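You operate a simulated robot arm through the tools that you are given. There is no shell and no other tool. Be economical: measure what you need, move in short steps, check, and stop when the job is done.

You run a simulated two-armed robot. Do the job below in one go: nothing can be reset, and whatever is moved stays where it is left.

TASK
Hold the light meter steady, switch it on, dock it and take the gasket's reading.
Fine: hood shut for the reading, lamp off at the end. Set down upright: light meter.

It is judged by the outcome, as a careful person would: the job done as asked, and still so three seconds after it is handed in. It fails if anything else is knocked over, pushed out of place, dropped, spilled or broken.

THE ROBOT
Two 6-joint arms with two-finger parallel grippers on one trunk, on a base that drives. Base frame: it is fixed to the floor where the robot stands at the start and does not move with it; the origin is under the middle of the robot, x ahead of it, y to its left, z up. Units: m, rad, N and s.
The left shoulder is at the start at [0.06, 0.187, 1.047], the right one opposite. With the tool pointing down near the work surface each hand reaches from about 0.24 to 0.62 m from the robot's upright axis, wherever it stands, measured 20 degrees to its own side. Places, roughly: black sample gasket [0.75, 1, 0.75]; blue sample gasket [1, 1, 0.75]; grey sample gasket [1, 1, 0.75]; light box switch [0.5, 0.9, 0.8]; light hood [0.8, 1, 1]; meter button [0.5, 0.2, 0.8]; orange sample gasket [1, 1, 0.75]; well of the meter dock [0.8, 1.1, 0.8]. Payload 1.57 kg a hand.
Tool frame (each hand has its own): the origin (TCP) lies between the finger pads and is the grasp point; the fingertips stand 0.03 m ahead of it; z points along the fingers, y is the line along which they close. Largest opening 0.11 m; finger width 0.024, thickness 0.012; the body of the gripper, 0.048 by 0.112 m, starts 0.078 m behind the TCP.
Orientation is told as [roll, pitch, yaw] about the base's x, y, z axes, in that order, counted from this pose: with the fingers straight down and closing along the base's y, the tool's x points along the base's -x, its y along +y and its z along -z.

THE INTERFACE
- The arms move only by the tool play_rows. It takes "left_commands", "right_commands" or both (then of equal length, played together; a hand with none holds still); each is a list of rows, each a list of 7 numbers: the shift along the base's x, y, z in units of 150 mm (1.0 is 150 mm), then the turn, a rotation vector about the base's x, y, z in units of 180 degrees (1.0 is 180 degrees), then the opening, from 0 (shut) to 1 (fully open). In form: [[dx, dy, dz, wx, wy, wz, jaw], ...]. A call has 1 to 10 rows; each row is the pose to reach, as a shift and turn from the pose commanded when the call began. A call with a number of a shift or a turn outside -1 to 1 is refused whole. Rows are played at 5 a second. More than 0.05 m and 0.15 rad between two rows, or a gripper value outside its range, and nothing of the call is played. A pose out of reach is approached as far as the arm can. The call stops where the force on the tool passes 90 N (or 10 N more than at its start, if that is more) or the arm is blocked; 0.2 s more then pass. The fingers move at their own pace (about 0.153 m/s each) and stop on an object; they squeeze with about 36 N. The grip force told is the motor's: it shows also when the fingers shut on nothing. Time passes only in rows, and 0.2 s behind the last, so rows that repeat a pose let the fingers close. The reply holds the time, the measured pose of the TCP, the force on the tool along the base axes, the opening and the grip force, in the units named above and with some noise, with the torque about the TCP (base axes, N m) and any sound that the robot's microphone picked up.
- Cameras (640 x 400 px; columns grow to the right, rows downward): "scene" is now at [0.0175, 0.0116, 1.5898]; the picture's right is [0.13, -0.99, 0.00], its down [-0.74, -0.10, -0.66] and it looks along [0.65, 0.09, -0.75] (base axes); focal length 270 px, centre (320, 200). "left" rides on the left gripper at [0.07, -0.016, -0.141] in its tool frame; the picture's right is [0.23, 0.97, 0.00], its down [-0.86, 0.20, -0.48] and it looks along [-0.47, 0.11, 0.88] (tool axes); focal length 222 px, centre (320, 200). "right" rides on the right gripper at [0.07, 0.016, -0.141] in its tool frame; the picture's right is [-0.23, 0.97, 0.00], its down [-0.86, -0.20, -0.48] and it looks along [-0.47, -0.11, 0.88] (tool axes); focal length 222 px, centre (320, 200). There is no depth. A picture from a camera that has moved, and an enlarged one, comes with that camera's place and axes in the base frame and with its lens.
- capture(camera): a new picture of that camera. It takes no simulated time.
- slide_trunk(by): slides the trunk up (or, below 0, down) by that many m; the arms and the scene camera ride with it, the base frame stays. It gives what a move gives, with no picture.
- steer(legs): drives the robot by 1 to 6 legs, each [ahead, left, turn to the left] in m, m and rad, along the robot's own axes; the way and the turn of a leg run together, so that a leg with both is an arc; at most 1.5 m and 3.142 rad a leg. The arms and the cameras ride along, it lands a little off, and it stops where it bumps. It gives what a move gives.
- head_to(pan, tilt): turns the head with the scene camera to pan (to the left, within 1.501 rad either way) and tilt (down, from -0.506 to 1.204), counted from straight ahead of the robot. It gives what a move gives.
- zoom(camera, box): a new picture of the part [left, top, right, bottom] of that camera's present view, enlarged. It takes no simulated time.
- hand_in(): hands the job in; it is judged then, once.

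Work in short steps. Places have to be worked out from the pictures, the camera data and where the tool is seen: move nearer, look again, correct. Check each grasp and each placing, and mend what went wrong. You have 120 turns and 108 pictures in all, those below and enlarged ones among them. Open the grippers and draw the arms clear of the work before you hand the job in, unless the task says otherwise; then end with one line.

The tools are called after "Request:" by a JSON object that holds its "name" and its "arguments". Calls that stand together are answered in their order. play_rows: Moves the arms, as the interface text tells. Its arguments: {"type":"object","properties":{"left_commands":{"type":"array","items":{"type":"array","items":{"type":"number"}}},"right_commands":{"type":"array","items":{"type":"array","items":{"type":"number"}}}},"required":[]} The other tools are called the same way: slide_trunk (by) slides the trunk up or down; steer (legs) drives the base; head_to (pan, tilt) turns the head that bears the scene camera; capture (camera) takes a picture; zoom (camera, box) takes an enlarged picture of a part of a camera's view; hand_in () hands the job in.

At the start:

```text
time: 0.0
left_ee_pos: [0.4127, 0.4158, 1.0496]
left_ee_rot: [0.001, -0.002, 0.0]
left_contact_force: [0.1, -0.2, -0.3]
left_ft_torque: [0.0, -0.04, -0.03]
left_gripper_width: 0.1101
left_grasp_force: 0.1
right_ee_pos: [0.3385, -0.0626, 0.9817]
right_ee_rot: [0.001, 0.0, 0.0]
right_contact_force: [0.1, -0.2, 0.0]
right_ft_torque: [0.0, -0.01, 0.0]
right_gripper_width: 0.1101
right_grasp_force: 0.0
trunk travel left (down, up): [-0.675, 0.315]
robot x, y, heading: [0.0008, 0.0011, 0.003]
head pan, tilt: [0.134, 0.85]
```

scene: 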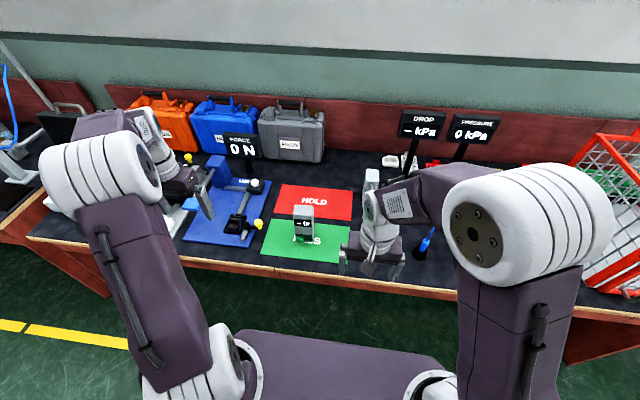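
right: 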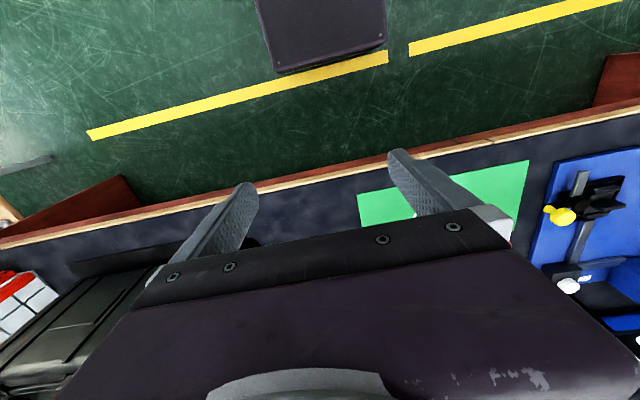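
left: 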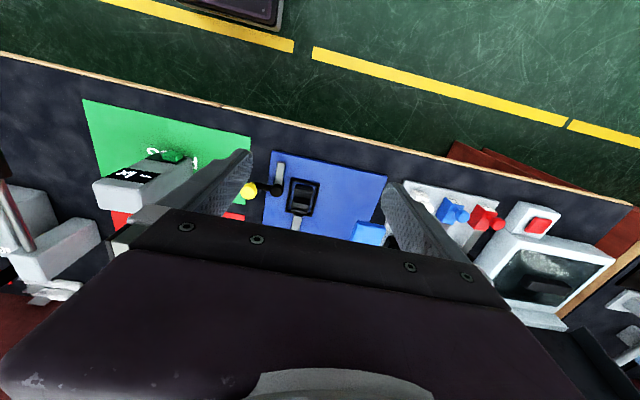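

The meter stands on the green pad near [0.5,0.1]; the light box is to the left. I turn the head to look at both.

Request:
{"name": "head_to", "arguments": {"pan": 0.9, "tilt": 0.6}}

Request:
{"name": "capture", "arguments": {"camera": "scene"}}

Request:
{"name": "zoom", "arguments": {"camera": "left", "box": [60, 80, 260, 240]}}

```text
time: 1.1
left_ee_pos: [0.4126, 0.414, 1.0503]
left_ee_rot: [0.001, 0.0, 0.0]
left_contact_force: [0.4, 0.3, 0.5]
left_ft_torque: [0.02, -0.02, -0.02]
left_gripper_width: 0.11
left_grasp_force: 0.1
right_ee_pos: [0.3379, -0.064, 0.9813]
right_ee_rot: [0.001, 0.0, 0.0]
right_contact_force: [-1.0, -0.1, -0.5]
right_ft_torque: [-0.02, 0.0, -0.01]
right_gripper_width: 0.1099
right_grasp_force: 0.0
trunk travel left (down, up): [-0.675, 0.315]
robot x, y, heading: [-0.0005, 0.0052, 0.006]
head pan, tilt: [0.901, 0.6]
```

```text
104 pictures are left
camera scene: at [-0.005, 0.0703, 1.6106], right [0.78, -0.62, 0.0], down [-0.35, -0.44, -0.82], along [0.51, 0.65, -0.57], focal length 270 px, centre (320, 200)
```

scene: 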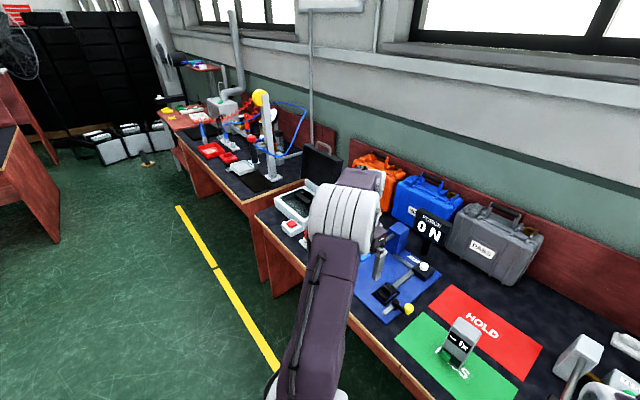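

```text
2.50 times, centred on (160, 160) of left
camera zoom: at [0.3442, 0.3984, 1.1919], right [-0.23, 0.97, 0.0], down [0.86, 0.2, 0.48], along [0.47, 0.11, -0.88], focal length 555 px, centre (720, 300)
```

zoom: 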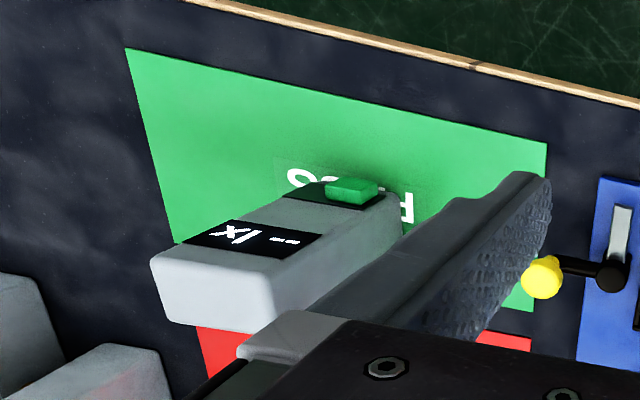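

Request:
{"name": "zoom", "arguments": {"camera": "scene", "box": [390, 280, 550, 380]}}

Request:
{"name": "zoom", "arguments": {"camera": "scene", "box": [250, 130, 410, 250]}}

```text
4.00 times, centred on (470, 330) of scene
camera zoom: at [-0.005, 0.0703, 1.6106], right [0.78, -0.62, 0.0], down [-0.35, -0.44, -0.82], along [0.51, 0.65, -0.57], focal length 1082 px, centre (-280, -320)
```

zoom: 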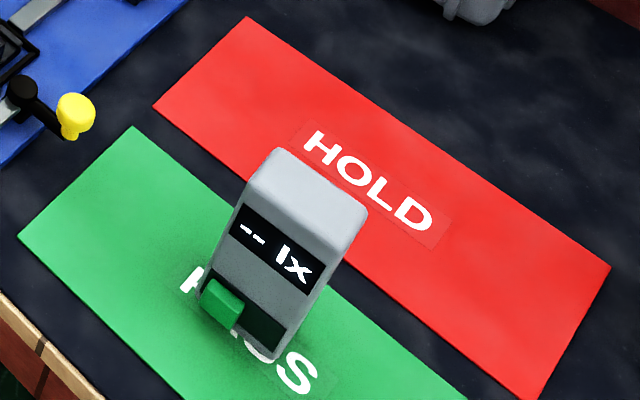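

```text
3.33 times, centred on (330, 190) of scene
camera zoom: at [-0.005, 0.0703, 1.6106], right [0.78, -0.62, 0.0], down [-0.35, -0.44, -0.82], along [0.51, 0.65, -0.57], focal length 902 px, centre (287, 233)
```

zoom: 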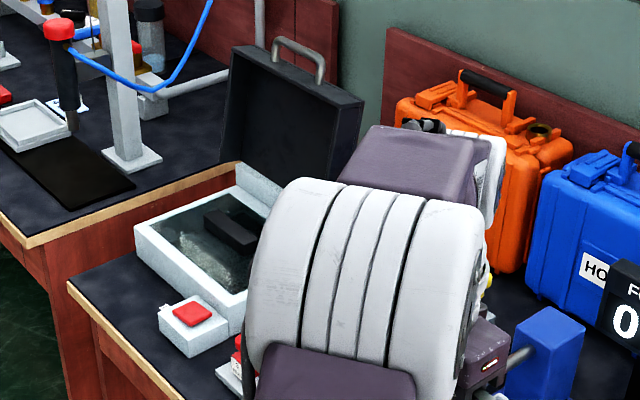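

The meter is an upright box with its display and green button facing the robot. I look at it straight on to measure it.

Request:
{"name": "head_to", "arguments": {"pan": 0.25, "tilt": 0.9}}

Request:
{"name": "zoom", "arguments": {"camera": "scene", "box": [270, 160, 430, 260]}}

Request:
{"name": "zoom", "arguments": {"camera": "scene", "box": [170, 50, 490, 250]}}

```text
time: 2.1
left_ee_pos: [0.4127, 0.4147, 1.0506]
left_ee_rot: [0.002, 0.0, 0.0]
left_contact_force: [0.0, -0.1, 0.4]
left_ft_torque: [0.0, -0.02, -0.04]
left_gripper_width: 0.1102
left_grasp_force: 0.1
right_ee_pos: [0.3368, -0.0615, 0.9815]
right_ee_rot: [0.002, 0.001, 0.0]
right_contact_force: [0.6, 0.2, 0.2]
right_ft_torque: [-0.02, 0.01, -0.02]
right_gripper_width: 0.1098
right_grasp_force: 0.1
trunk travel left (down, up): [-0.675, 0.315]
robot x, y, heading: [-0.0005, -0.0, -0.004]
head pan, tilt: [0.25, 0.901]
```

```text
4.00 times, centred on (350, 210) of scene
camera zoom: at [0.0132, 0.0199, 1.5859], right [0.25, -0.97, 0.0], down [-0.76, -0.19, -0.62], along [0.6, 0.15, -0.78], focal length 1082 px, centre (200, 160)
```

zoom: 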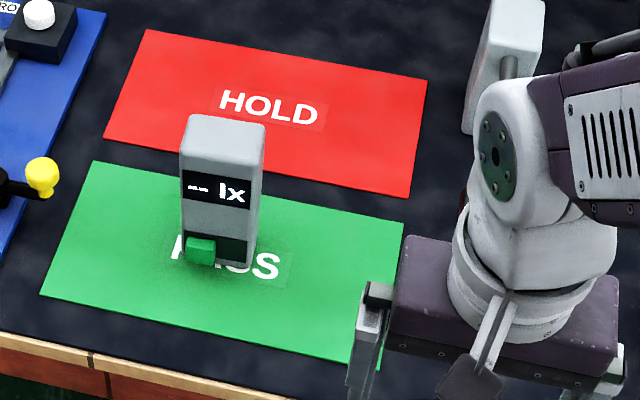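

```text
2.00 times, centred on (330, 150) of scene
camera zoom: at [0.0132, 0.0199, 1.5859], right [0.25, -0.97, 0.0], down [-0.76, -0.19, -0.62], along [0.6, 0.15, -0.78], focal length 541 px, centre (300, 300)
```

zoom: 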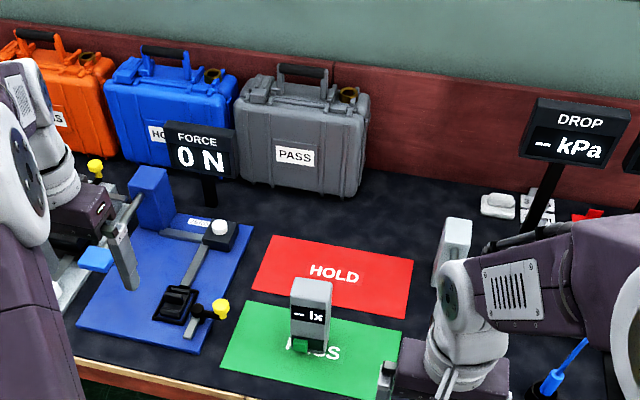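

The meter is about 0.07 wide (y), 0.045 deep, top z≈0.88, centred near [0.575, 0.14]. I shift the robot left so both hands can get to it comfortably.

Request:
{"name": "steer", "arguments": {"legs": [[0, 0.15, 0]]}}

Request:
{"name": "capture", "arguments": {"camera": "scene"}}

Request:
{"name": "capture", "arguments": {"camera": "right"}}

```text
time: 3.5
left_ee_pos: [0.4117, 0.5642, 1.0512]
left_ee_rot: [0.001, 0.0, 0.003]
left_contact_force: [0.2, -0.5, 0.2]
left_ft_torque: [0.02, 0.02, 0.0]
left_gripper_width: 0.1098
left_grasp_force: 0.1
right_ee_pos: [0.3375, 0.0864, 0.981]
right_ee_rot: [0.003, 0.002, 0.003]
right_contact_force: [-0.4, 0.0, 0.4]
right_ft_torque: [0.01, 0.0, -0.01]
right_gripper_width: 0.1099
right_grasp_force: 0.1
trunk travel left (down, up): [-0.675, 0.315]
robot x, y, heading: [0.0013, 0.1496, 0.007]
head pan, tilt: [0.25, 0.901]
```

```text
98 pictures are left
camera scene: at [0.0127, 0.1674, 1.5859], right [0.25, -0.97, 0.0], down [-0.76, -0.2, -0.62], along [0.6, 0.16, -0.78], focal length 270 px, centre (320, 200)
```

scene: 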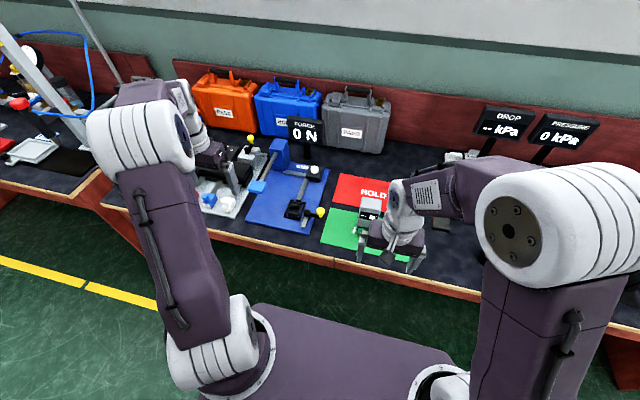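

```text
97 pictures are left
camera right: at [0.2687, 0.103, 1.1217], right [0.22, 0.97, 0.0], down [0.86, -0.2, 0.48], along [0.47, -0.11, -0.88], focal length 222 px, centre (320, 200)
```

right: 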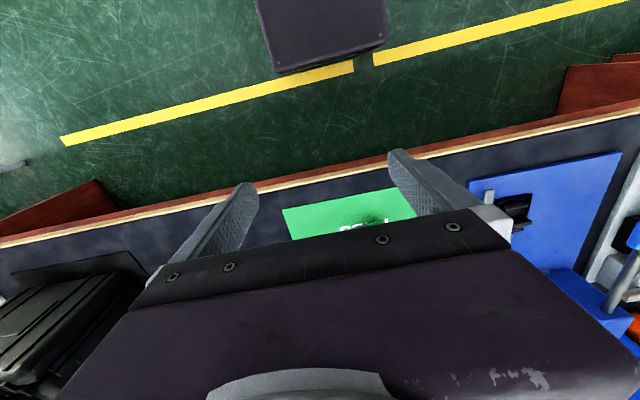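

I move the right hand aside and the left hand across towards the meter.

Request:
{"name": "play_rows", "arguments": {"left_commands": [[0, -0.33, 0, 0, 0, 0, 1], [0, -0.66, 0, 0, 0, 0, 1], [0, -1, 0, 0, 0, 0, 1]], "right_commands": [[-0.1, -0.33, 0, 0, 0, 0, 1], [-0.15, -0.66, 0, 0, 0, 0, 1], [-0.2, -1, 0, 0, 0, 0, 1]]}}

Request:
{"name": "play_rows", "arguments": {"left_commands": [[0, -0.33, 0, 0, 0, 0, 1], [0, -0.66, 0, 0, 0, 0, 1], [0, -0.98, 0, 0, 0, 0, 1]], "right_commands": [[0, -0.1, 0, 0, 0, 0, 0.6], [0, -0.2, 0, 0, 0, 0, 0.3], [0, -0.4, 0, 0, 0, 0, 0]]}}

Request:
{"name": "capture", "arguments": {"camera": "left"}}

Request:
{"name": "zoom", "arguments": {"camera": "scene", "box": [240, 140, 480, 290]}}

```text
refused: row 1 steps farther than a row can; nothing moved
```

```text
time: 4.3
left_ee_pos: [0.4077, 0.4178, 1.0505]
left_ee_rot: [0.002, 0.001, 0.005]
left_contact_force: [-0.2, -0.4, 0.6]
left_ft_torque: [0.02, 0.03, -0.01]
left_gripper_width: 0.1098
left_grasp_force: 0.1
right_ee_pos: [0.3399, 0.0265, 0.9798]
right_ee_rot: [0.001, 0.001, 0.005]
right_contact_force: [0.5, -0.4, 0.1]
right_ft_torque: [0.02, 0.0, 0.0]
right_gripper_width: 0.0
right_grasp_force: 20.8
trunk travel left (down, up): [-0.675, 0.315]
robot x, y, heading: [0.0018, 0.1508, 0.003]
head pan, tilt: [0.25, 0.901]
```

```text
96 pictures are left
camera left: at [0.3395, 0.3997, 1.1915], right [-0.23, 0.97, 0.0], down [0.85, 0.2, 0.48], along [0.47, 0.11, -0.88], focal length 222 px, centre (320, 200)
```

left: 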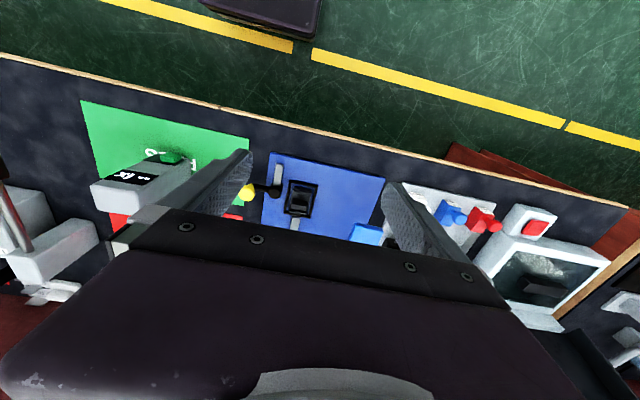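

```text
2.67 times, centred on (360, 215) of scene
camera zoom: at [0.0126, 0.167, 1.5859], right [0.25, -0.97, 0.0], down [-0.76, -0.2, -0.62], along [0.6, 0.16, -0.78], focal length 721 px, centre (213, 160)
```

zoom: 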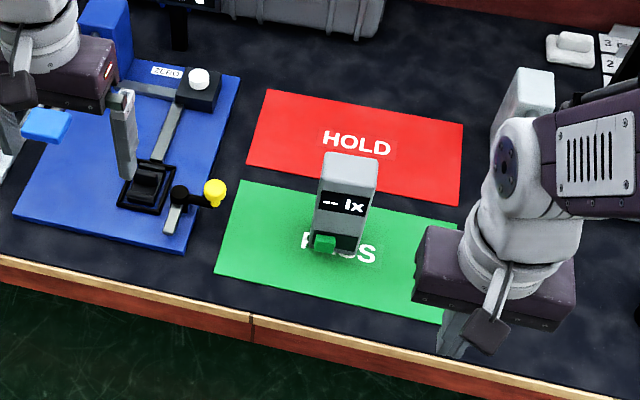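

The first call was refused as a step was a touch too long; continuing with shorter rows.

Request:
{"name": "play_rows", "arguments": {"left_commands": [[0.1, -0.25, 0, 0, 0, 0, 1], [0.2, -0.5, 0, 0, 0, 0, 1], [0.35, -0.75, 0, 0, 0, 0, 1], [0.5, -1, 0, 0, 0, 0, 1]], "right_commands": [[-0.1, -0.25, 0, 0, 0, 0, 0], [-0.15, -0.5, 0, 0, 0, 0, 0], [-0.2, -0.75, 0, 0, 0, 0, 0], [-0.2, -1, 0, 0, 0, 0, 0]]}}

Request:
{"name": "play_rows", "arguments": {"left_commands": [[0.15, -0.25, 0, 0, 0, 0, 1], [0.3, -0.5, 0, 0, 0, 0, 1], [0.4, -0.75, 0, 0, 0, 0, 1], [0.5, -0.86, 0, 0, 0, 0, 1]]}}

Request:
{"name": "capture", "arguments": {"camera": "left"}}

Request:
{"name": "zoom", "arguments": {"camera": "scene", "box": [240, 140, 480, 290]}}

```text
time: 5.3
left_ee_pos: [0.4857, 0.2643, 1.0506]
left_ee_rot: [0.003, 0.003, 0.007]
left_contact_force: [-0.2, 0.6, -0.2]
left_ft_torque: [0.03, 0.03, -0.01]
left_gripper_width: 0.1099
left_grasp_force: 0.0
right_ee_pos: [0.3089, -0.123, 0.9817]
right_ee_rot: [0.002, 0.001, 0.006]
right_contact_force: [-0.2, -0.1, -0.2]
right_ft_torque: [0.03, 0.03, -0.03]
right_gripper_width: 0.0
right_grasp_force: 21.2
trunk travel left (down, up): [-0.675, 0.315]
robot x, y, heading: [-0.0007, 0.1491, 0.005]
head pan, tilt: [0.25, 0.901]
```

```text
time: 6.3
left_ee_pos: [0.5443, 0.1473, 1.0477]
left_ee_rot: [0.003, 0.002, 0.003]
left_contact_force: [-0.5, -0.8, 0.7]
left_ft_torque: [0.01, -0.02, 0.0]
left_gripper_width: 0.11
left_grasp_force: 0.0
left hand out of reach, approached as far as the arm can: row 4
right_ee_pos: [0.3095, -0.1207, 0.9828]
right_ee_rot: [-0.001, 0.001, 0.005]
right_contact_force: [0.6, -0.3, -0.7]
right_ft_torque: [-0.01, 0.02, 0.02]
right_gripper_width: 0.0
right_grasp_force: 21.5
trunk travel left (down, up): [-0.675, 0.315]
robot x, y, heading: [0.0007, 0.1493, 0.008]
head pan, tilt: [0.25, 0.901]
```

```text
94 pictures are left
camera left: at [0.4763, 0.1301, 1.1883], right [-0.23, 0.97, 0.0], down [0.86, 0.2, 0.48], along [0.46, 0.11, -0.88], focal length 222 px, centre (320, 200)
```

left: 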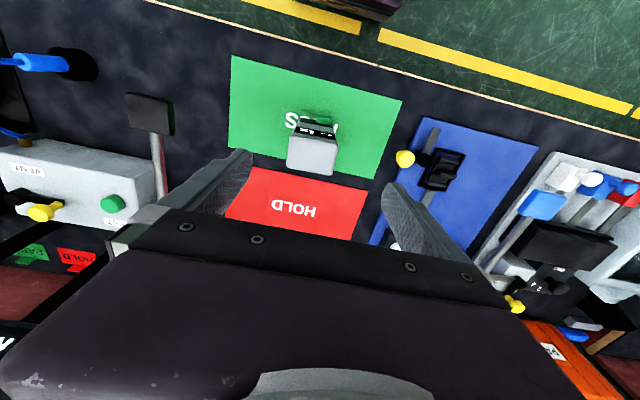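

```text
2.67 times, centred on (360, 215) of scene
camera zoom: at [0.0133, 0.1684, 1.5859], right [0.25, -0.97, 0.0], down [-0.76, -0.2, -0.62], along [0.6, 0.16, -0.78], focal length 721 px, centre (213, 160)
```

zoom: 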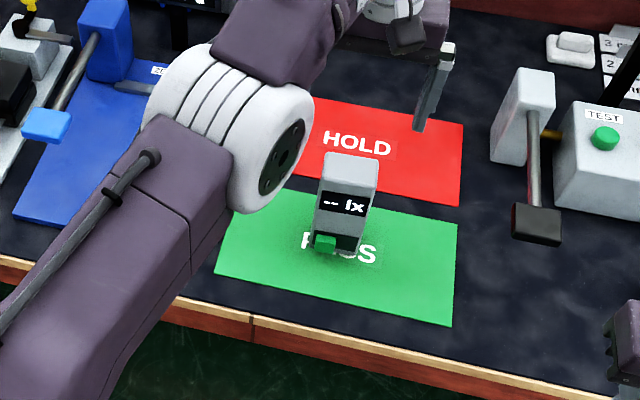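

The top of the meter measures centre ≈[0.567, 0.142], aligned with the base. I lower the left hand to it in two steps.

Request:
{"name": "play_rows", "arguments": {"left_commands": [[0, -0.03, -0.3, 0, 0, 0, 1], [0.05, -0.03, -0.55, 0, 0, 0, 1], [0.13, -0.03, -0.75, 0, 0, 0, 1]]}}

Request:
{"name": "capture", "arguments": {"camera": "left"}}

Request:
{"name": "zoom", "arguments": {"camera": "scene", "box": [280, 140, 440, 260]}}

```text
time: 7.1
left_ee_pos: [0.5654, 0.1409, 0.9326]
left_ee_rot: [-0.002, -0.003, 0.003]
left_contact_force: [0.2, -0.7, 0.8]
left_ft_torque: [0.0, -0.03, 0.01]
left_gripper_width: 0.1104
left_grasp_force: 0.0
right_ee_pos: [0.3094, -0.1202, 0.9817]
right_ee_rot: [0.0, 0.002, 0.005]
right_contact_force: [0.7, 0.0, -0.1]
right_ft_torque: [-0.01, -0.02, -0.01]
right_gripper_width: 0.0001
right_grasp_force: 21.2
trunk travel left (down, up): [-0.675, 0.315]
robot x, y, heading: [-0.0005, 0.1492, 0.006]
head pan, tilt: [0.25, 0.901]
```

```text
92 pictures are left
camera left: at [0.4951, 0.1257, 1.0743], right [-0.23, 0.97, 0.0], down [0.85, 0.2, 0.48], along [0.47, 0.11, -0.88], focal length 222 px, centre (320, 200)
```

left: 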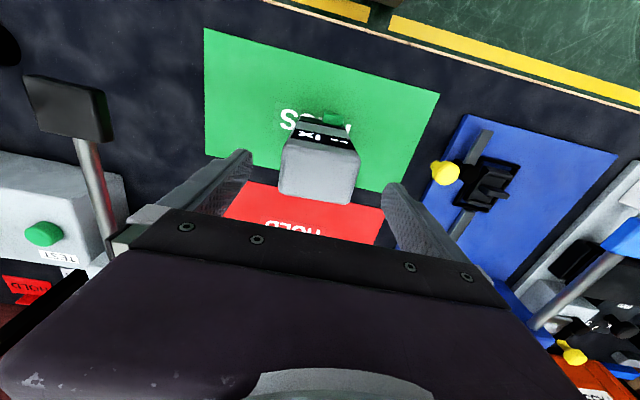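

```text
3.33 times, centred on (360, 200) of scene
camera zoom: at [0.0139, 0.1694, 1.5859], right [0.25, -0.97, 0.0], down [-0.76, -0.2, -0.62], along [0.6, 0.16, -0.78], focal length 902 px, centre (187, 200)
```

zoom: 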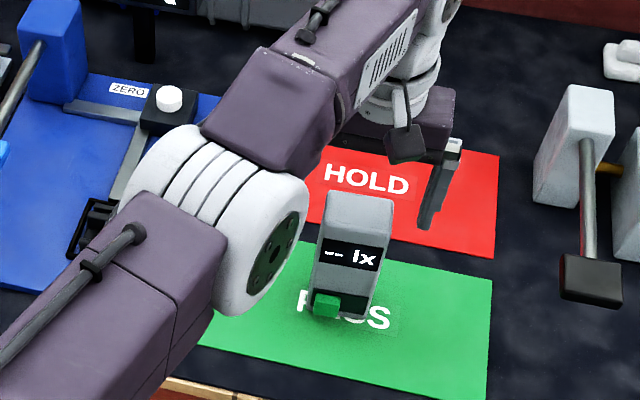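

Still centred (meter centre ≈[0.572, 0.143]). I descend to z≈0.855 and close.

Request:
{"name": "play_rows", "arguments": {"left_commands": [[0.03, 0.01, -0.2, 0, 0, 0, 1], [0.03, 0.01, -0.4, 0, 0, 0, 1], [0.03, 0.01, -0.52, 0, 0, 0, 1], [0.03, 0.01, -0.52, 0, 0, 0, 0.6], [0.03, 0.01, -0.52, 0, 0, 0, 0.4], [0.03, 0.01, -0.52, 0, 0, 0, 0.4]]}}

Request:
{"name": "capture", "arguments": {"camera": "left"}}

Request:
{"name": "zoom", "arguments": {"camera": "scene", "box": [310, 160, 410, 230]}}

```text
time: 8.5
left_ee_pos: [0.5598, 0.1448, 0.858]
left_ee_rot: [0.0, 0.0, 0.004]
left_contact_force: [-0.6, -1.9, 2.1]
left_ft_torque: [-0.13, 0.23, 0.09]
left_gripper_width: 0.0658
left_grasp_force: 36.1
left hand out of reach, approached as far as the arm can: row 1, 2, 3, 4, 5, 6
right_ee_pos: [0.3088, -0.1205, 0.9822]
right_ee_rot: [0.002, 0.001, 0.004]
right_contact_force: [-0.2, -0.1, -0.4]
right_ft_torque: [-0.03, 0.0, 0.01]
right_gripper_width: 0.0001
right_grasp_force: 21.3
trunk travel left (down, up): [-0.675, 0.315]
robot x, y, heading: [-0.004, 0.1484, 0.004]
head pan, tilt: [0.25, 0.901]
```

```text
90 pictures are left
camera left: at [0.4923, 0.1286, 0.9998], right [-0.23, 0.97, 0.0], down [0.85, 0.2, 0.48], along [0.47, 0.11, -0.88], focal length 222 px, centre (320, 200)
```

left: 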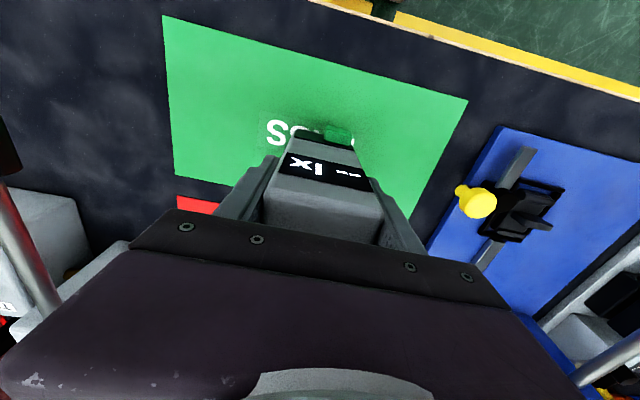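

```text
5.71 times, centred on (360, 195) of scene
camera zoom: at [0.0123, 0.1685, 1.5859], right [0.25, -0.97, 0.0], down [-0.76, -0.2, -0.62], along [0.6, 0.16, -0.78], focal length 1546 px, centre (91, 229)
```

zoom: 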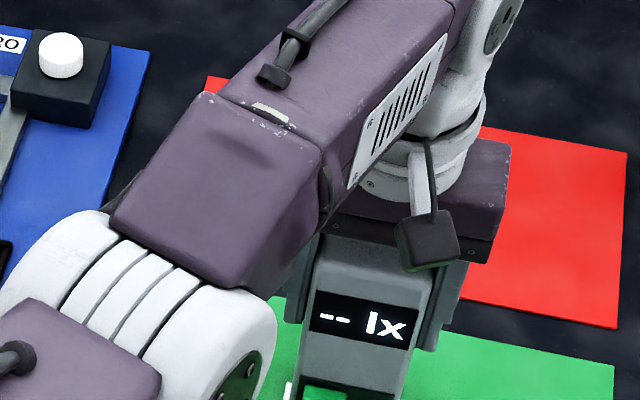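

The meter is held (width 0.066, 36 N). The button is at about [0.535, 0.157, 0.78]. I tilt the right hand (closed) so its fingers point forward-down at 60°, while lowering it in front of the table.

Request:
{"name": "play_rows", "arguments": {"right_commands": [[0, 0, 0, 0, -0.042, 0, 0], [0, 0, 0, 0, -0.084, 0, 0], [0, 0, 0, 0, -0.126, 0, 0], [0, 0, 0, 0, -0.168, 0, 0], [0, 0, -0.1, 0, -0.21, 0, 0], [0, 0, -0.2, 0, -0.252, 0, 0], [0, 0, -0.3, 0, -0.294, 0, 0], [0, 0, -0.4, 0, -0.333, 0, 0]]}}

Request:
{"name": "capture", "arguments": {"camera": "scene"}}

Request:
{"name": "capture", "arguments": {"camera": "right"}}

```text
time: 10.3
left_ee_pos: [0.5609, 0.1452, 0.8582]
left_ee_rot: [-0.001, 0.001, 0.004]
left_contact_force: [0.2, -0.2, 1.0]
left_ft_torque: [-0.07, 0.11, -0.01]
left_gripper_width: 0.0655
left_grasp_force: 36.0
right_ee_pos: [0.3504, -0.2371, 1.0114]
right_ee_rot: [0.036, -1.03, -0.019]
right_contact_force: [0.1, -0.3, -0.3]
right_ft_torque: [-0.03, -0.02, 0.0]
right_gripper_width: 0.0
right_grasp_force: 21.1
right hand out of reach, approached as far as the arm can: row 2, 3, 4, 5, 6, 7, 8
trunk travel left (down, up): [-0.675, 0.315]
robot x, y, heading: [-0.0003, 0.1514, 0.006]
head pan, tilt: [0.25, 0.901]
```

```text
88 pictures are left
camera scene: at [0.0119, 0.1678, 1.5858], right [0.25, -0.97, 0.0], down [-0.76, -0.2, -0.62], along [0.6, 0.16, -0.78], focal length 270 px, centre (320, 200)
```

scene: 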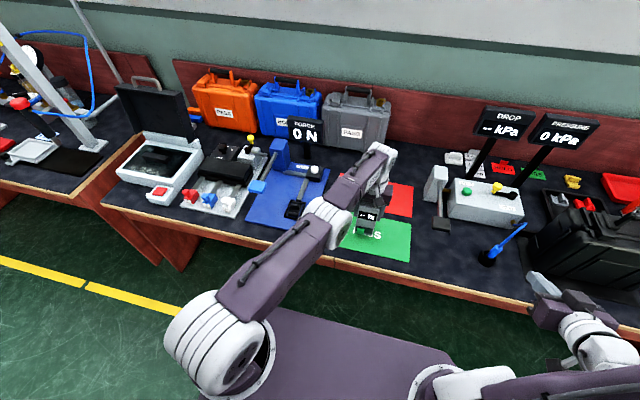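

```text
87 pictures are left
camera right: at [0.1938, -0.2241, 1.0247], right [0.11, 0.97, 0.21], down [0.03, -0.22, 0.98], along [0.99, -0.1, -0.05], focal length 222 px, centre (320, 200)
```

right: 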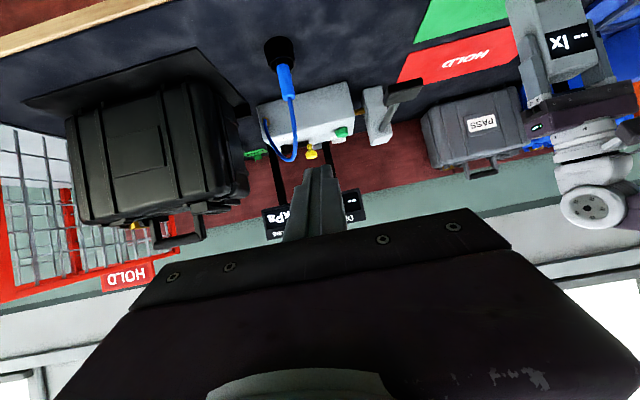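

The hand couldn't tuck in that close, so I'll use a forward-left-down finger direction (45° tilt, 35° yaw) which keeps the right wrist clear of the left arm. Moving towards an intermediate pose.

Request:
{"name": "play_rows", "arguments": {"right_commands": [[0.03, 0.17, -0.05, -0.004, 0.0126, 0.0322, 0], [0.07, 0.33, -0.1, -0.008, 0.0251, 0.0644, 0], [0.1, 0.5, -0.2, -0.012, 0.0377, 0.0966, 0], [0.13, 0.67, -0.3, -0.016, 0.0502, 0.1288, 0], [0.17, 0.83, -0.45, -0.02, 0.0628, 0.161, 0], [0.2, 1.0, -0.6, -0.0238, 0.0753, 0.1932, 0]]}}

Request:
{"name": "capture", "arguments": {"camera": "scene"}}

Request:
{"name": "capture", "arguments": {"camera": "right"}}

```text
time: 11.7
left_ee_pos: [0.561, 0.1441, 0.8583]
left_ee_rot: [0.001, 0.0, 0.004]
left_contact_force: [-1.2, 0.1, 0.8]
left_ft_torque: [0.05, 0.11, 0.03]
left_gripper_width: 0.0658
left_grasp_force: 35.9
right_ee_pos: [0.3986, -0.1009, 0.9378]
right_ee_rot: [0.003, -0.796, 0.615]
right_contact_force: [0.3, 0.2, -1.0]
right_ft_torque: [0.0, 0.01, 0.02]
right_gripper_width: 0.0
right_grasp_force: 21.0
right hand out of reach, approached as far as the arm can: row 1, 2, 3, 4, 5, 6
trunk travel left (down, up): [-0.675, 0.315]
robot x, y, heading: [-0.0013, 0.1479, 0.006]
head pan, tilt: [0.25, 0.901]
```

```text
86 pictures are left
camera scene: at [0.0129, 0.1691, 1.5859], right [0.25, -0.97, 0.0], down [-0.76, -0.2, -0.62], along [0.6, 0.16, -0.78], focal length 270 px, centre (320, 200)
```

scene: 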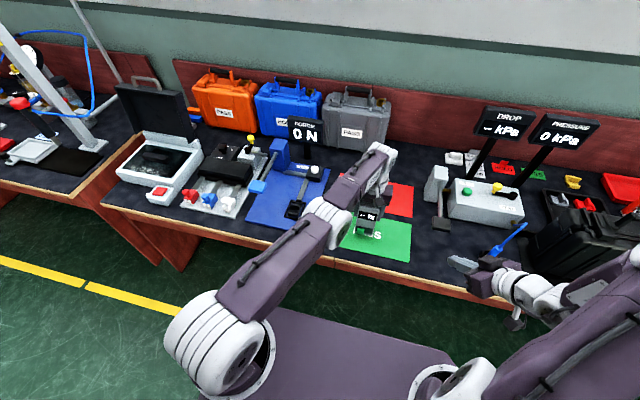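

```text
85 pictures are left
camera right: at [0.2679, -0.1746, 0.9858], right [-0.43, 0.89, 0.16], down [0.32, -0.02, 0.95], along [0.84, 0.46, -0.28], focal length 222 px, centre (320, 200)
```

right: 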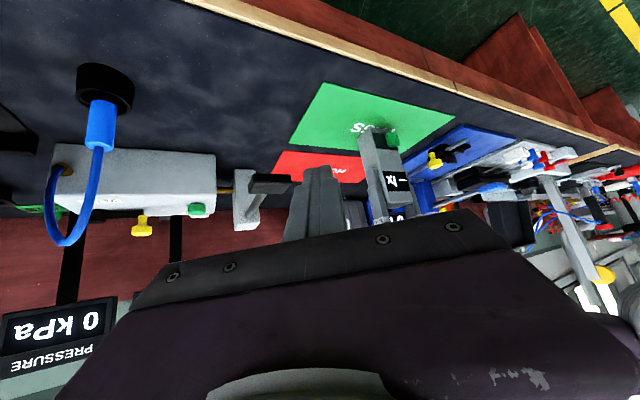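

The path is clear and the button is visible. I move half the way to the pre-press point.

Request:
{"name": "play_rows", "arguments": {"right_commands": [[0.05, 0.23, -0.15, 0, 0, 0, 0], [0.1, 0.45, -0.3, 0, 0, 0, 0], [0.17, 0.65, -0.45, 0, 0, 0, 0], [0.23, 0.85, -0.6, 0, 0, 0, 0]]}}

Request:
{"name": "capture", "arguments": {"camera": "right"}}

Request:
{"name": "capture", "arguments": {"camera": "scene"}}

```text
time: 12.7
left_ee_pos: [0.5629, 0.1456, 0.8582]
left_ee_rot: [-0.002, 0.0, 0.003]
left_contact_force: [0.4, 0.1, 1.4]
left_ft_torque: [0.07, 0.11, 0.04]
left_gripper_width: 0.0658
left_grasp_force: 36.3
right_ee_pos: [0.4922, 0.0152, 0.8825]
right_ee_rot: [0.035, -0.785, 0.596]
right_contact_force: [-0.4, 0.2, -0.1]
right_ft_torque: [0.0, -0.02, 0.0]
right_gripper_width: 0.0
right_grasp_force: 21.1
right hand out of reach, approached as far as the arm can: row 1, 2, 3, 4
trunk travel left (down, up): [-0.675, 0.315]
robot x, y, heading: [-0.0027, 0.1501, 0.002]
head pan, tilt: [0.25, 0.901]
```

```text
84 pictures are left
camera right: at [0.3625, -0.0593, 0.9325], right [-0.43, 0.88, 0.18], down [0.35, -0.03, 0.94], along [0.83, 0.47, -0.29], focal length 222 px, centre (320, 200)
```

right: 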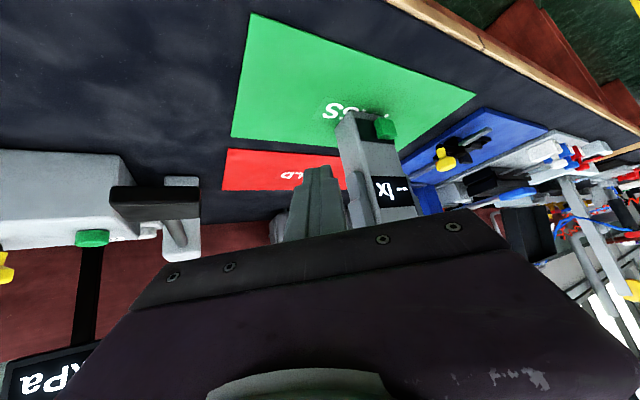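

```text
83 pictures are left
camera scene: at [0.0132, 0.1703, 1.586], right [0.25, -0.97, 0.0], down [-0.76, -0.2, -0.62], along [0.6, 0.16, -0.78], focal length 270 px, centre (320, 200)
```

scene: 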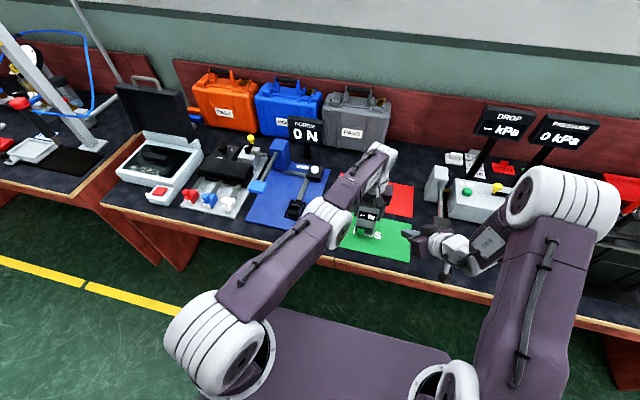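

The hand is near its inner reach limit and lies farther forward than commanded; I sidestep to in front of the button, staying high, and check.

Request:
{"name": "play_rows", "arguments": {"right_commands": [[-0.05, 0.15, -0.1, 0, 0, 0, 0], [-0.1, 0.3, -0.2, 0, 0, 0, 0], [-0.13, 0.45, -0.3, 0, 0, 0, 0]]}}

Request:
{"name": "capture", "arguments": {"camera": "right"}}

```text
time: 13.5
left_ee_pos: [0.5612, 0.1458, 0.8578]
left_ee_rot: [-0.002, 0.001, 0.005]
left_contact_force: [0.5, -1.3, -0.5]
left_ft_torque: [-0.06, 0.07, 0.03]
left_gripper_width: 0.0656
left_grasp_force: 36.0
right_ee_pos: [0.5141, 0.0817, 0.8616]
right_ee_rot: [0.037, -0.787, 0.595]
right_contact_force: [-0.8, -0.4, 0.3]
right_ft_torque: [0.02, 0.02, -0.01]
right_gripper_width: 0.0
right_grasp_force: 20.9
right hand out of reach, approached as far as the arm can: row 1, 2, 3
trunk travel left (down, up): [-0.675, 0.315]
robot x, y, heading: [-0.0045, 0.1508, 0.002]
head pan, tilt: [0.25, 0.901]
```

```text
82 pictures are left
camera right: at [0.3843, 0.0072, 0.9117], right [-0.43, 0.88, 0.19], down [0.34, -0.03, 0.94], along [0.83, 0.47, -0.29], focal length 222 px, centre (320, 200)
```

right: 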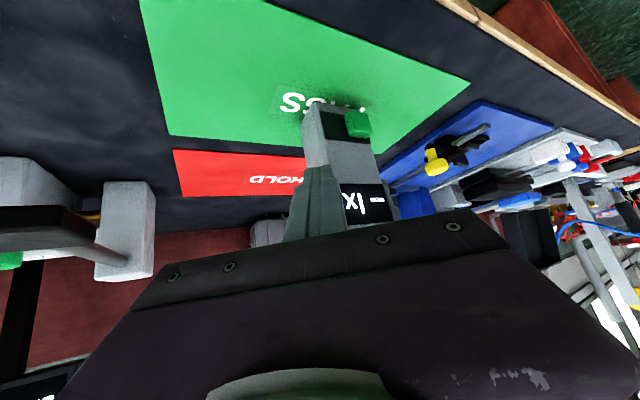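

The right arm is limited by its inner reach here and creeps toward the meter. I'll back the right hand off, release the meter, and stand farther right so the geometry works.

Request:
{"name": "play_rows", "arguments": {"right_commands": [[0, -0.25, 0.05, 0, 0, 0, 0], [-0.1, -0.5, 0.1, 0, 0, 0, 0], [-0.2, -0.75, 0.2, 0, 0, 0, 0], [-0.3, -1.0, 0.3, 0, 0, 0, 0]]}}

Request:
{"name": "play_rows", "arguments": {"left_commands": [[0, 0, 0, 0, 0, 0, 0.75], [0, 0, 0, 0, 0, 0, 1], [0, 0, 0, 0, 0, 0, 1], [0, 0, 0.25, 0, 0, 0, 1], [0, 0, 0.5, 0, 0, 0, 1], [0, 0, 0.75, 0, 0, 0, 1]]}}

Request:
{"name": "capture", "arguments": {"camera": "left"}}

```text
time: 14.5
left_ee_pos: [0.5608, 0.1444, 0.8583]
left_ee_rot: [0.003, 0.0, 0.003]
left_contact_force: [-0.7, 0.6, 1.4]
left_ft_torque: [-0.08, 0.08, -0.04]
left_gripper_width: 0.0659
left_grasp_force: 36.2
right_ee_pos: [0.4701, -0.0687, 0.9032]
right_ee_rot: [-0.004, -0.803, 0.617]
right_contact_force: [-0.4, 0.3, 0.0]
right_ft_torque: [0.04, 0.0, 0.02]
right_gripper_width: 0.0002
right_grasp_force: 21.0
right hand out of reach, approached as far as the arm can: row 1, 2, 3
trunk travel left (down, up): [-0.675, 0.315]
robot x, y, heading: [0.0007, 0.1541, 0.004]
head pan, tilt: [0.25, 0.901]
```

```text
time: 15.9
left_ee_pos: [0.559, 0.1435, 0.9709]
left_ee_rot: [0.001, 0.0, 0.003]
left_contact_force: [0.5, 0.2, -0.3]
left_ft_torque: [0.0, -0.01, 0.0]
left_gripper_width: 0.11
left_grasp_force: 0.1
right_ee_pos: [0.4699, -0.0688, 0.9045]
right_ee_rot: [-0.006, -0.804, 0.614]
right_contact_force: [-0.5, 0.0, 0.8]
right_ft_torque: [0.01, -0.01, 0.01]
right_gripper_width: 0.0
right_grasp_force: 21.6
trunk travel left (down, up): [-0.675, 0.315]
robot x, y, heading: [-0.0002, 0.15, 0.002]
head pan, tilt: [0.25, 0.901]
```

```text
81 pictures are left
camera left: at [0.4899, 0.127, 1.1124], right [-0.23, 0.97, 0.0], down [0.85, 0.2, 0.48], along [0.47, 0.11, -0.88], focal length 222 px, centre (320, 200)
```

left: 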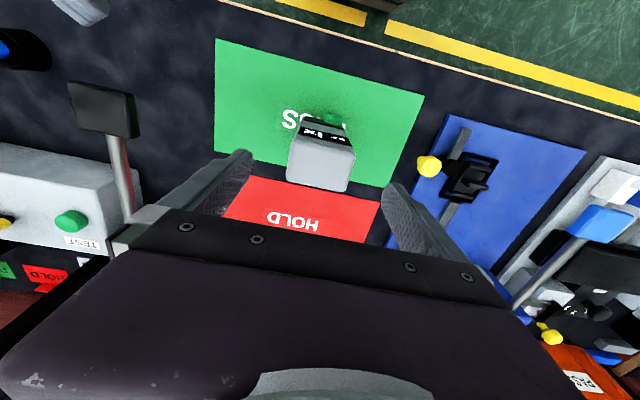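

Meter still stands in place. I raise the right hand, then drive 0.13 to the right.

Request:
{"name": "play_rows", "arguments": {"right_commands": [[0, 0, 0.3, 0, 0, 0, 0], [-0.1, 0, 0.6, 0, 0, 0, 0], [-0.2, 0, 0.8, 0, 0, 0, 0]], "left_commands": [[0, 0, 0.2, 0, 0, 0, 1], [0, 0, 0.4, 0, 0, 0, 1], [0, 0, 0.4, 0, 0, 0, 1]]}}

Request:
{"name": "steer", "arguments": {"legs": [[0, -0.13, 0]]}}

Request:
{"name": "capture", "arguments": {"camera": "scene"}}

```text
time: 16.7
left_ee_pos: [0.5505, 0.1489, 1.0256]
left_ee_rot: [0.0, 0.001, 0.003]
left_contact_force: [-0.3, 1.2, 0.6]
left_ft_torque: [-0.04, 0.01, 0.02]
left_gripper_width: 0.1098
left_grasp_force: 0.0
left hand out of reach, approached as far as the arm can: row 1, 2, 3
right_ee_pos: [0.4395, -0.0685, 1.023]
right_ee_rot: [-0.005, -0.799, 0.617]
right_contact_force: [0.0, -0.2, -0.5]
right_ft_torque: [0.01, 0.01, 0.0]
right_gripper_width: 0.0
right_grasp_force: 21.2
trunk travel left (down, up): [-0.675, 0.315]
robot x, y, heading: [0.0041, 0.1502, 0.004]
head pan, tilt: [0.25, 0.901]
```

```text
time: 18.0
left_ee_pos: [0.5523, 0.0177, 1.0239]
left_ee_rot: [-0.001, 0.0, 0.002]
left_contact_force: [-0.1, -0.4, -0.7]
left_ft_torque: [-0.03, 0.01, -0.03]
left_gripper_width: 0.1101
left_grasp_force: 0.1
right_ee_pos: [0.4404, -0.202, 1.0233]
right_ee_rot: [-0.005, -0.803, 0.617]
right_contact_force: [0.1, -0.5, 0.8]
right_ft_torque: [0.04, 0.0, 0.02]
right_gripper_width: 0.0001
right_grasp_force: 21.7
trunk travel left (down, up): [-0.675, 0.315]
robot x, y, heading: [-0.0011, 0.0173, -0.001]
head pan, tilt: [0.25, 0.901]
```

```text
80 pictures are left
camera scene: at [0.0133, 0.0387, 1.5858], right [0.25, -0.97, 0.0], down [-0.76, -0.2, -0.62], along [0.6, 0.15, -0.78], focal length 270 px, centre (320, 200)
```

scene: 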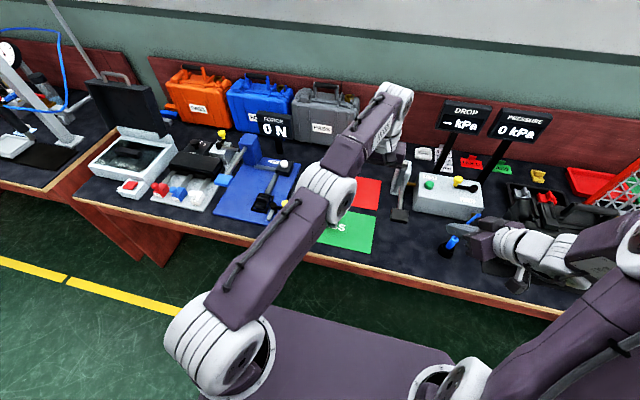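

Now I bring the left hand back over the meter (y 0.144) at its height and look.

Request:
{"name": "play_rows", "arguments": {"left_commands": [[0, 0.28, 0, 0, 0, 0, 1], [0.03, 0.56, 0, 0, 0, 0, 1], [0.06, 0.84, -0.1, 0, 0, 0, 1], [0.12, 0.84, -0.3, 0, 0, 0, 1], [0.13, 0.84, -0.55, 0, 0, 0, 1]]}}

Request:
{"name": "capture", "arguments": {"camera": "left"}}

```text
time: 19.2
left_ee_pos: [0.593, 0.1415, 0.9442]
left_ee_rot: [-0.001, 0.002, 0.003]
left_contact_force: [-0.6, -0.2, -0.8]
left_ft_torque: [-0.01, -0.01, 0.01]
left_gripper_width: 0.1102
left_grasp_force: 0.1
left hand out of reach, approached as far as the arm can: row 1, 2, 3, 4, 5
right_ee_pos: [0.4402, -0.2022, 1.0227]
right_ee_rot: [-0.004, -0.802, 0.615]
right_contact_force: [-0.4, 0.6, 0.5]
right_ft_torque: [-0.01, 0.0, 0.02]
right_gripper_width: 0.0
right_grasp_force: 21.1
trunk travel left (down, up): [-0.675, 0.315]
robot x, y, heading: [-0.0012, 0.019, 0.006]
head pan, tilt: [0.25, 0.901]
```

```text
79 pictures are left
camera left: at [0.5238, 0.1237, 1.0854], right [-0.23, 0.97, 0.0], down [0.86, 0.2, 0.48], along [0.46, 0.11, -0.88], focal length 222 px, centre (320, 200)
```

left: 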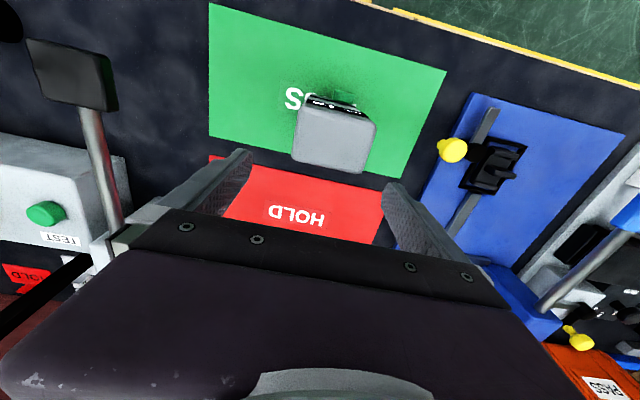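

x overshot to 0.593; I correct to 0.568 and descend to z 0.855, then close.

Request:
{"name": "play_rows", "arguments": {"left_commands": [[-0.17, 0.02, -0.1, 0, 0, 0, 1], [-0.17, 0.02, -0.25, 0, 0, 0, 1], [-0.17, 0.02, -0.45, 0, 0, 0, 1], [-0.17, 0.02, -0.59, 0, 0, 0, 1]]}}

Request:
{"name": "capture", "arguments": {"camera": "left"}}

Request:
{"name": "play_rows", "arguments": {"left_commands": [[0, 0, 0, 0, 0, 0, 0.7], [0, 0, 0, 0, 0, 0, 0.4], [0, 0, 0, 0, 0, 0, 0.4]]}}

```text
time: 20.2
left_ee_pos: [0.5912, 0.1378, 0.8529]
left_ee_rot: [0.001, 0.001, 0.001]
left_contact_force: [0.7, 0.2, 0.3]
left_ft_torque: [-0.02, 0.01, -0.02]
left_gripper_width: 0.1099
left_grasp_force: 0.0
left hand out of reach, approached as far as the arm can: row 1, 2, 3, 4
right_ee_pos: [0.4407, -0.201, 1.0234]
right_ee_rot: [-0.003, -0.803, 0.616]
right_contact_force: [0.4, 0.5, -0.2]
right_ft_torque: [0.02, 0.03, 0.0]
right_gripper_width: 0.0
right_grasp_force: 21.5
trunk travel left (down, up): [-0.675, 0.315]
robot x, y, heading: [0.0008, 0.0176, 0.006]
head pan, tilt: [0.25, 0.901]
```

```text
78 pictures are left
camera left: at [0.5222, 0.1211, 0.9953], right [-0.23, 0.97, 0.0], down [0.86, 0.2, 0.48], along [0.46, 0.11, -0.88], focal length 222 px, centre (320, 200)
```

left: 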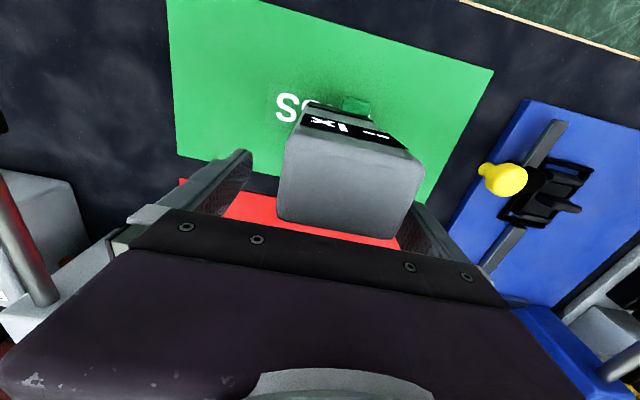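

```text
time: 21.0
left_ee_pos: [0.5923, 0.1385, 0.8542]
left_ee_rot: [0.001, 0.002, 0.001]
left_contact_force: [2.7, 0.4, 3.8]
left_ft_torque: [0.25, -0.02, -0.11]
left_gripper_width: 0.0661
left_grasp_force: 35.7
right_ee_pos: [0.4406, -0.2015, 1.0229]
right_ee_rot: [-0.005, -0.8, 0.614]
right_contact_force: [0.3, -0.4, -0.5]
right_ft_torque: [0.0, 0.03, 0.0]
right_gripper_width: 0.0
right_grasp_force: 21.1
trunk travel left (down, up): [-0.675, 0.315]
robot x, y, heading: [0.002, 0.0176, 0.0]
head pan, tilt: [0.25, 0.901]
```

The arm seems stretched and won't come inward, so the grip sits at the meter's rear edge. I release and back the base by 2.5 cm, then grip again centrally.

Request:
{"name": "play_rows", "arguments": {"left_commands": [[0, 0, 0, 0, 0, 0, 0.8], [0, 0, 0, 0, 0, 0, 1], [0, 0, 0, 0, 0, 0, 1]]}}

Request:
{"name": "steer", "arguments": {"legs": [[-0.025, 0, 0]]}}

Request:
{"name": "play_rows", "arguments": {"left_commands": [[0, 0, 0, 0, 0, 0, 0.7], [0, 0, 0, 0, 0, 0, 0.4], [0, 0, 0, 0, 0, 0, 0.4]]}}

Request:
{"name": "capture", "arguments": {"camera": "left"}}

```text
time: 21.8
left_ee_pos: [0.5921, 0.1374, 0.8538]
left_ee_rot: [-0.001, 0.002, 0.002]
left_contact_force: [0.1, -0.4, 0.0]
left_ft_torque: [-0.01, -0.02, -0.01]
left_gripper_width: 0.1098
left_grasp_force: 0.1
right_ee_pos: [0.4394, -0.2007, 1.022]
right_ee_rot: [-0.006, -0.802, 0.616]
right_contact_force: [0.3, -0.3, -0.6]
right_ft_torque: [0.01, 0.0, 0.01]
right_gripper_width: 0.0002
right_grasp_force: 21.2
trunk travel left (down, up): [-0.675, 0.315]
robot x, y, heading: [-0.0003, 0.0196, 0.002]
head pan, tilt: [0.25, 0.901]
```

```text
time: 22.6
left_ee_pos: [0.5678, 0.1368, 0.8519]
left_ee_rot: [0.0, 0.005, 0.0]
left_contact_force: [0.0, -0.1, 1.5]
left_ft_torque: [0.0, 0.0, -0.03]
left_gripper_width: 0.1101
left_grasp_force: 0.0
right_ee_pos: [0.418, -0.2025, 1.0206]
right_ee_rot: [-0.003, -0.8, 0.612]
right_contact_force: [0.2, 0.3, -0.1]
right_ft_torque: [-0.02, -0.03, 0.03]
right_gripper_width: 0.0002
right_grasp_force: 21.0
trunk travel left (down, up): [-0.675, 0.315]
robot x, y, heading: [-0.0239, 0.0188, 0.001]
head pan, tilt: [0.25, 0.901]
```

```text
time: 23.4
left_ee_pos: [0.5657, 0.1379, 0.8544]
left_ee_rot: [0.0, 0.0, 0.002]
left_contact_force: [-1.9, 2.7, 6.3]
left_ft_torque: [0.18, 0.03, 0.03]
left_gripper_width: 0.0663
left_grasp_force: 35.9
right_ee_pos: [0.4154, -0.2024, 1.023]
right_ee_rot: [-0.006, -0.802, 0.617]
right_contact_force: [0.7, 0.0, 0.0]
right_ft_torque: [0.01, -0.01, -0.03]
right_gripper_width: 0.0
right_grasp_force: 21.5
trunk travel left (down, up): [-0.675, 0.315]
robot x, y, heading: [-0.0237, 0.0179, -0.003]
head pan, tilt: [0.25, 0.901]
```

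```text
77 pictures are left
camera left: at [0.4967, 0.1213, 0.9964], right [-0.23, 0.97, 0.0], down [0.85, 0.2, 0.48], along [0.47, 0.11, -0.88], focal length 222 px, centre (320, 200)
```

left: 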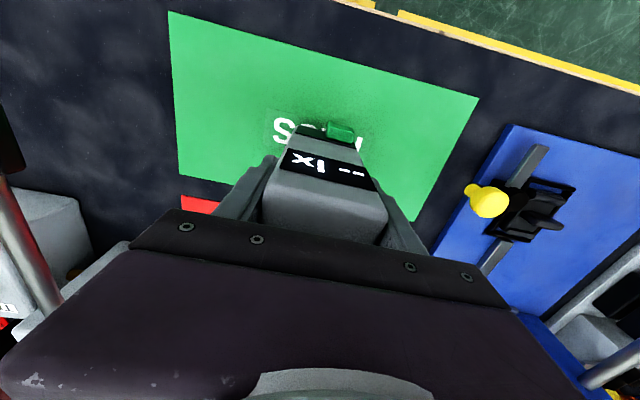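

Good central grip. Button now ≈[0.533, 0.150, 0.78]. I bring the right hand in by stages.

Request:
{"name": "play_rows", "arguments": {"right_commands": [[0.03, 0.25, -0.1, 0, 0, 0, 0], [0.06, 0.5, -0.25, 0, 0, 0, 0], [0.08, 0.75, -0.4, 0, 0, 0, 0], [0.1, 1.0, -0.55, 0, 0, 0, 0]]}}

Request:
{"name": "play_rows", "arguments": {"right_commands": [[0.03, 0.2, -0.1, 0, 0, 0, 0], [0.06, 0.4, -0.25, 0, 0, 0, 0], [0.08, 0.6, -0.4, 0, 0, 0, 0]]}}

Request:
{"name": "capture", "arguments": {"camera": "right"}}

Request:
{"name": "capture", "arguments": {"camera": "scene"}}

```text
time: 24.4
left_ee_pos: [0.5666, 0.1373, 0.8558]
left_ee_rot: [0.0, 0.0, 0.002]
left_contact_force: [-0.5, 1.5, 8.6]
left_ft_torque: [0.19, -0.25, 0.01]
left_gripper_width: 0.0662
left_grasp_force: 35.7
right_ee_pos: [0.4369, -0.055, 0.9505]
right_ee_rot: [0.004, -0.8, 0.613]
right_contact_force: [0.9, -0.5, 0.4]
right_ft_torque: [0.01, -0.01, -0.02]
right_gripper_width: 0.0
right_grasp_force: 21.6
right hand out of reach, approached as far as the arm can: row 4
trunk travel left (down, up): [-0.675, 0.315]
robot x, y, heading: [-0.0234, 0.0175, 0.004]
head pan, tilt: [0.25, 0.901]
```

```text
time: 25.2
left_ee_pos: [0.5641, 0.1386, 0.8542]
left_ee_rot: [0.001, -0.001, 0.002]
left_contact_force: [0.6, 1.8, 9.4]
left_ft_torque: [-0.06, -0.32, -0.1]
left_gripper_width: 0.066
left_grasp_force: 35.9
right_ee_pos: [0.4711, 0.0242, 0.914]
right_ee_rot: [0.022, -0.796, 0.602]
right_contact_force: [-1.1, 0.6, 0.3]
right_ft_torque: [-0.02, -0.01, 0.0]
right_gripper_width: 0.0002
right_grasp_force: 21.2
right hand out of reach, approached as far as the arm can: row 1, 2, 3
trunk travel left (down, up): [-0.675, 0.315]
robot x, y, heading: [-0.0259, 0.0197, 0.004]
head pan, tilt: [0.25, 0.901]
```

```text
76 pictures are left
camera right: at [0.3393, -0.0491, 0.9625], right [-0.43, 0.88, 0.18], down [0.33, -0.03, 0.94], along [0.84, 0.47, -0.28], focal length 222 px, centre (320, 200)
```

right: 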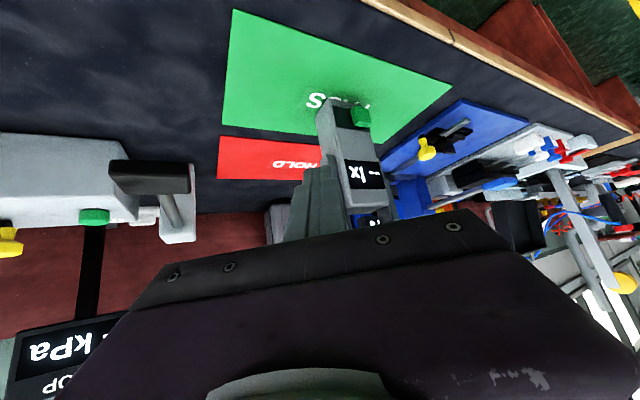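

```text
75 pictures are left
camera scene: at [-0.0134, 0.0375, 1.5859], right [0.25, -0.97, 0.0], down [-0.76, -0.2, -0.62], along [0.6, 0.15, -0.78], focal length 270 px, centre (320, 200)
```

scene: 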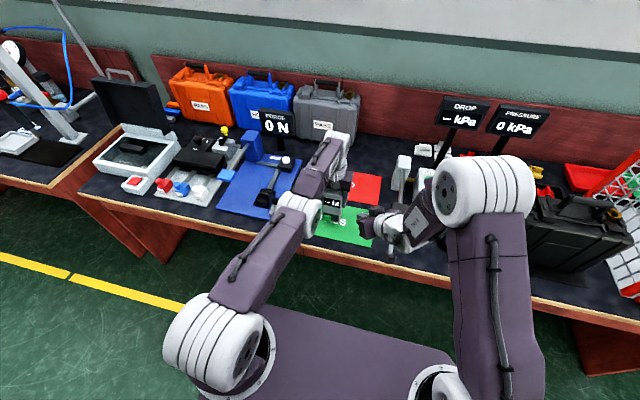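

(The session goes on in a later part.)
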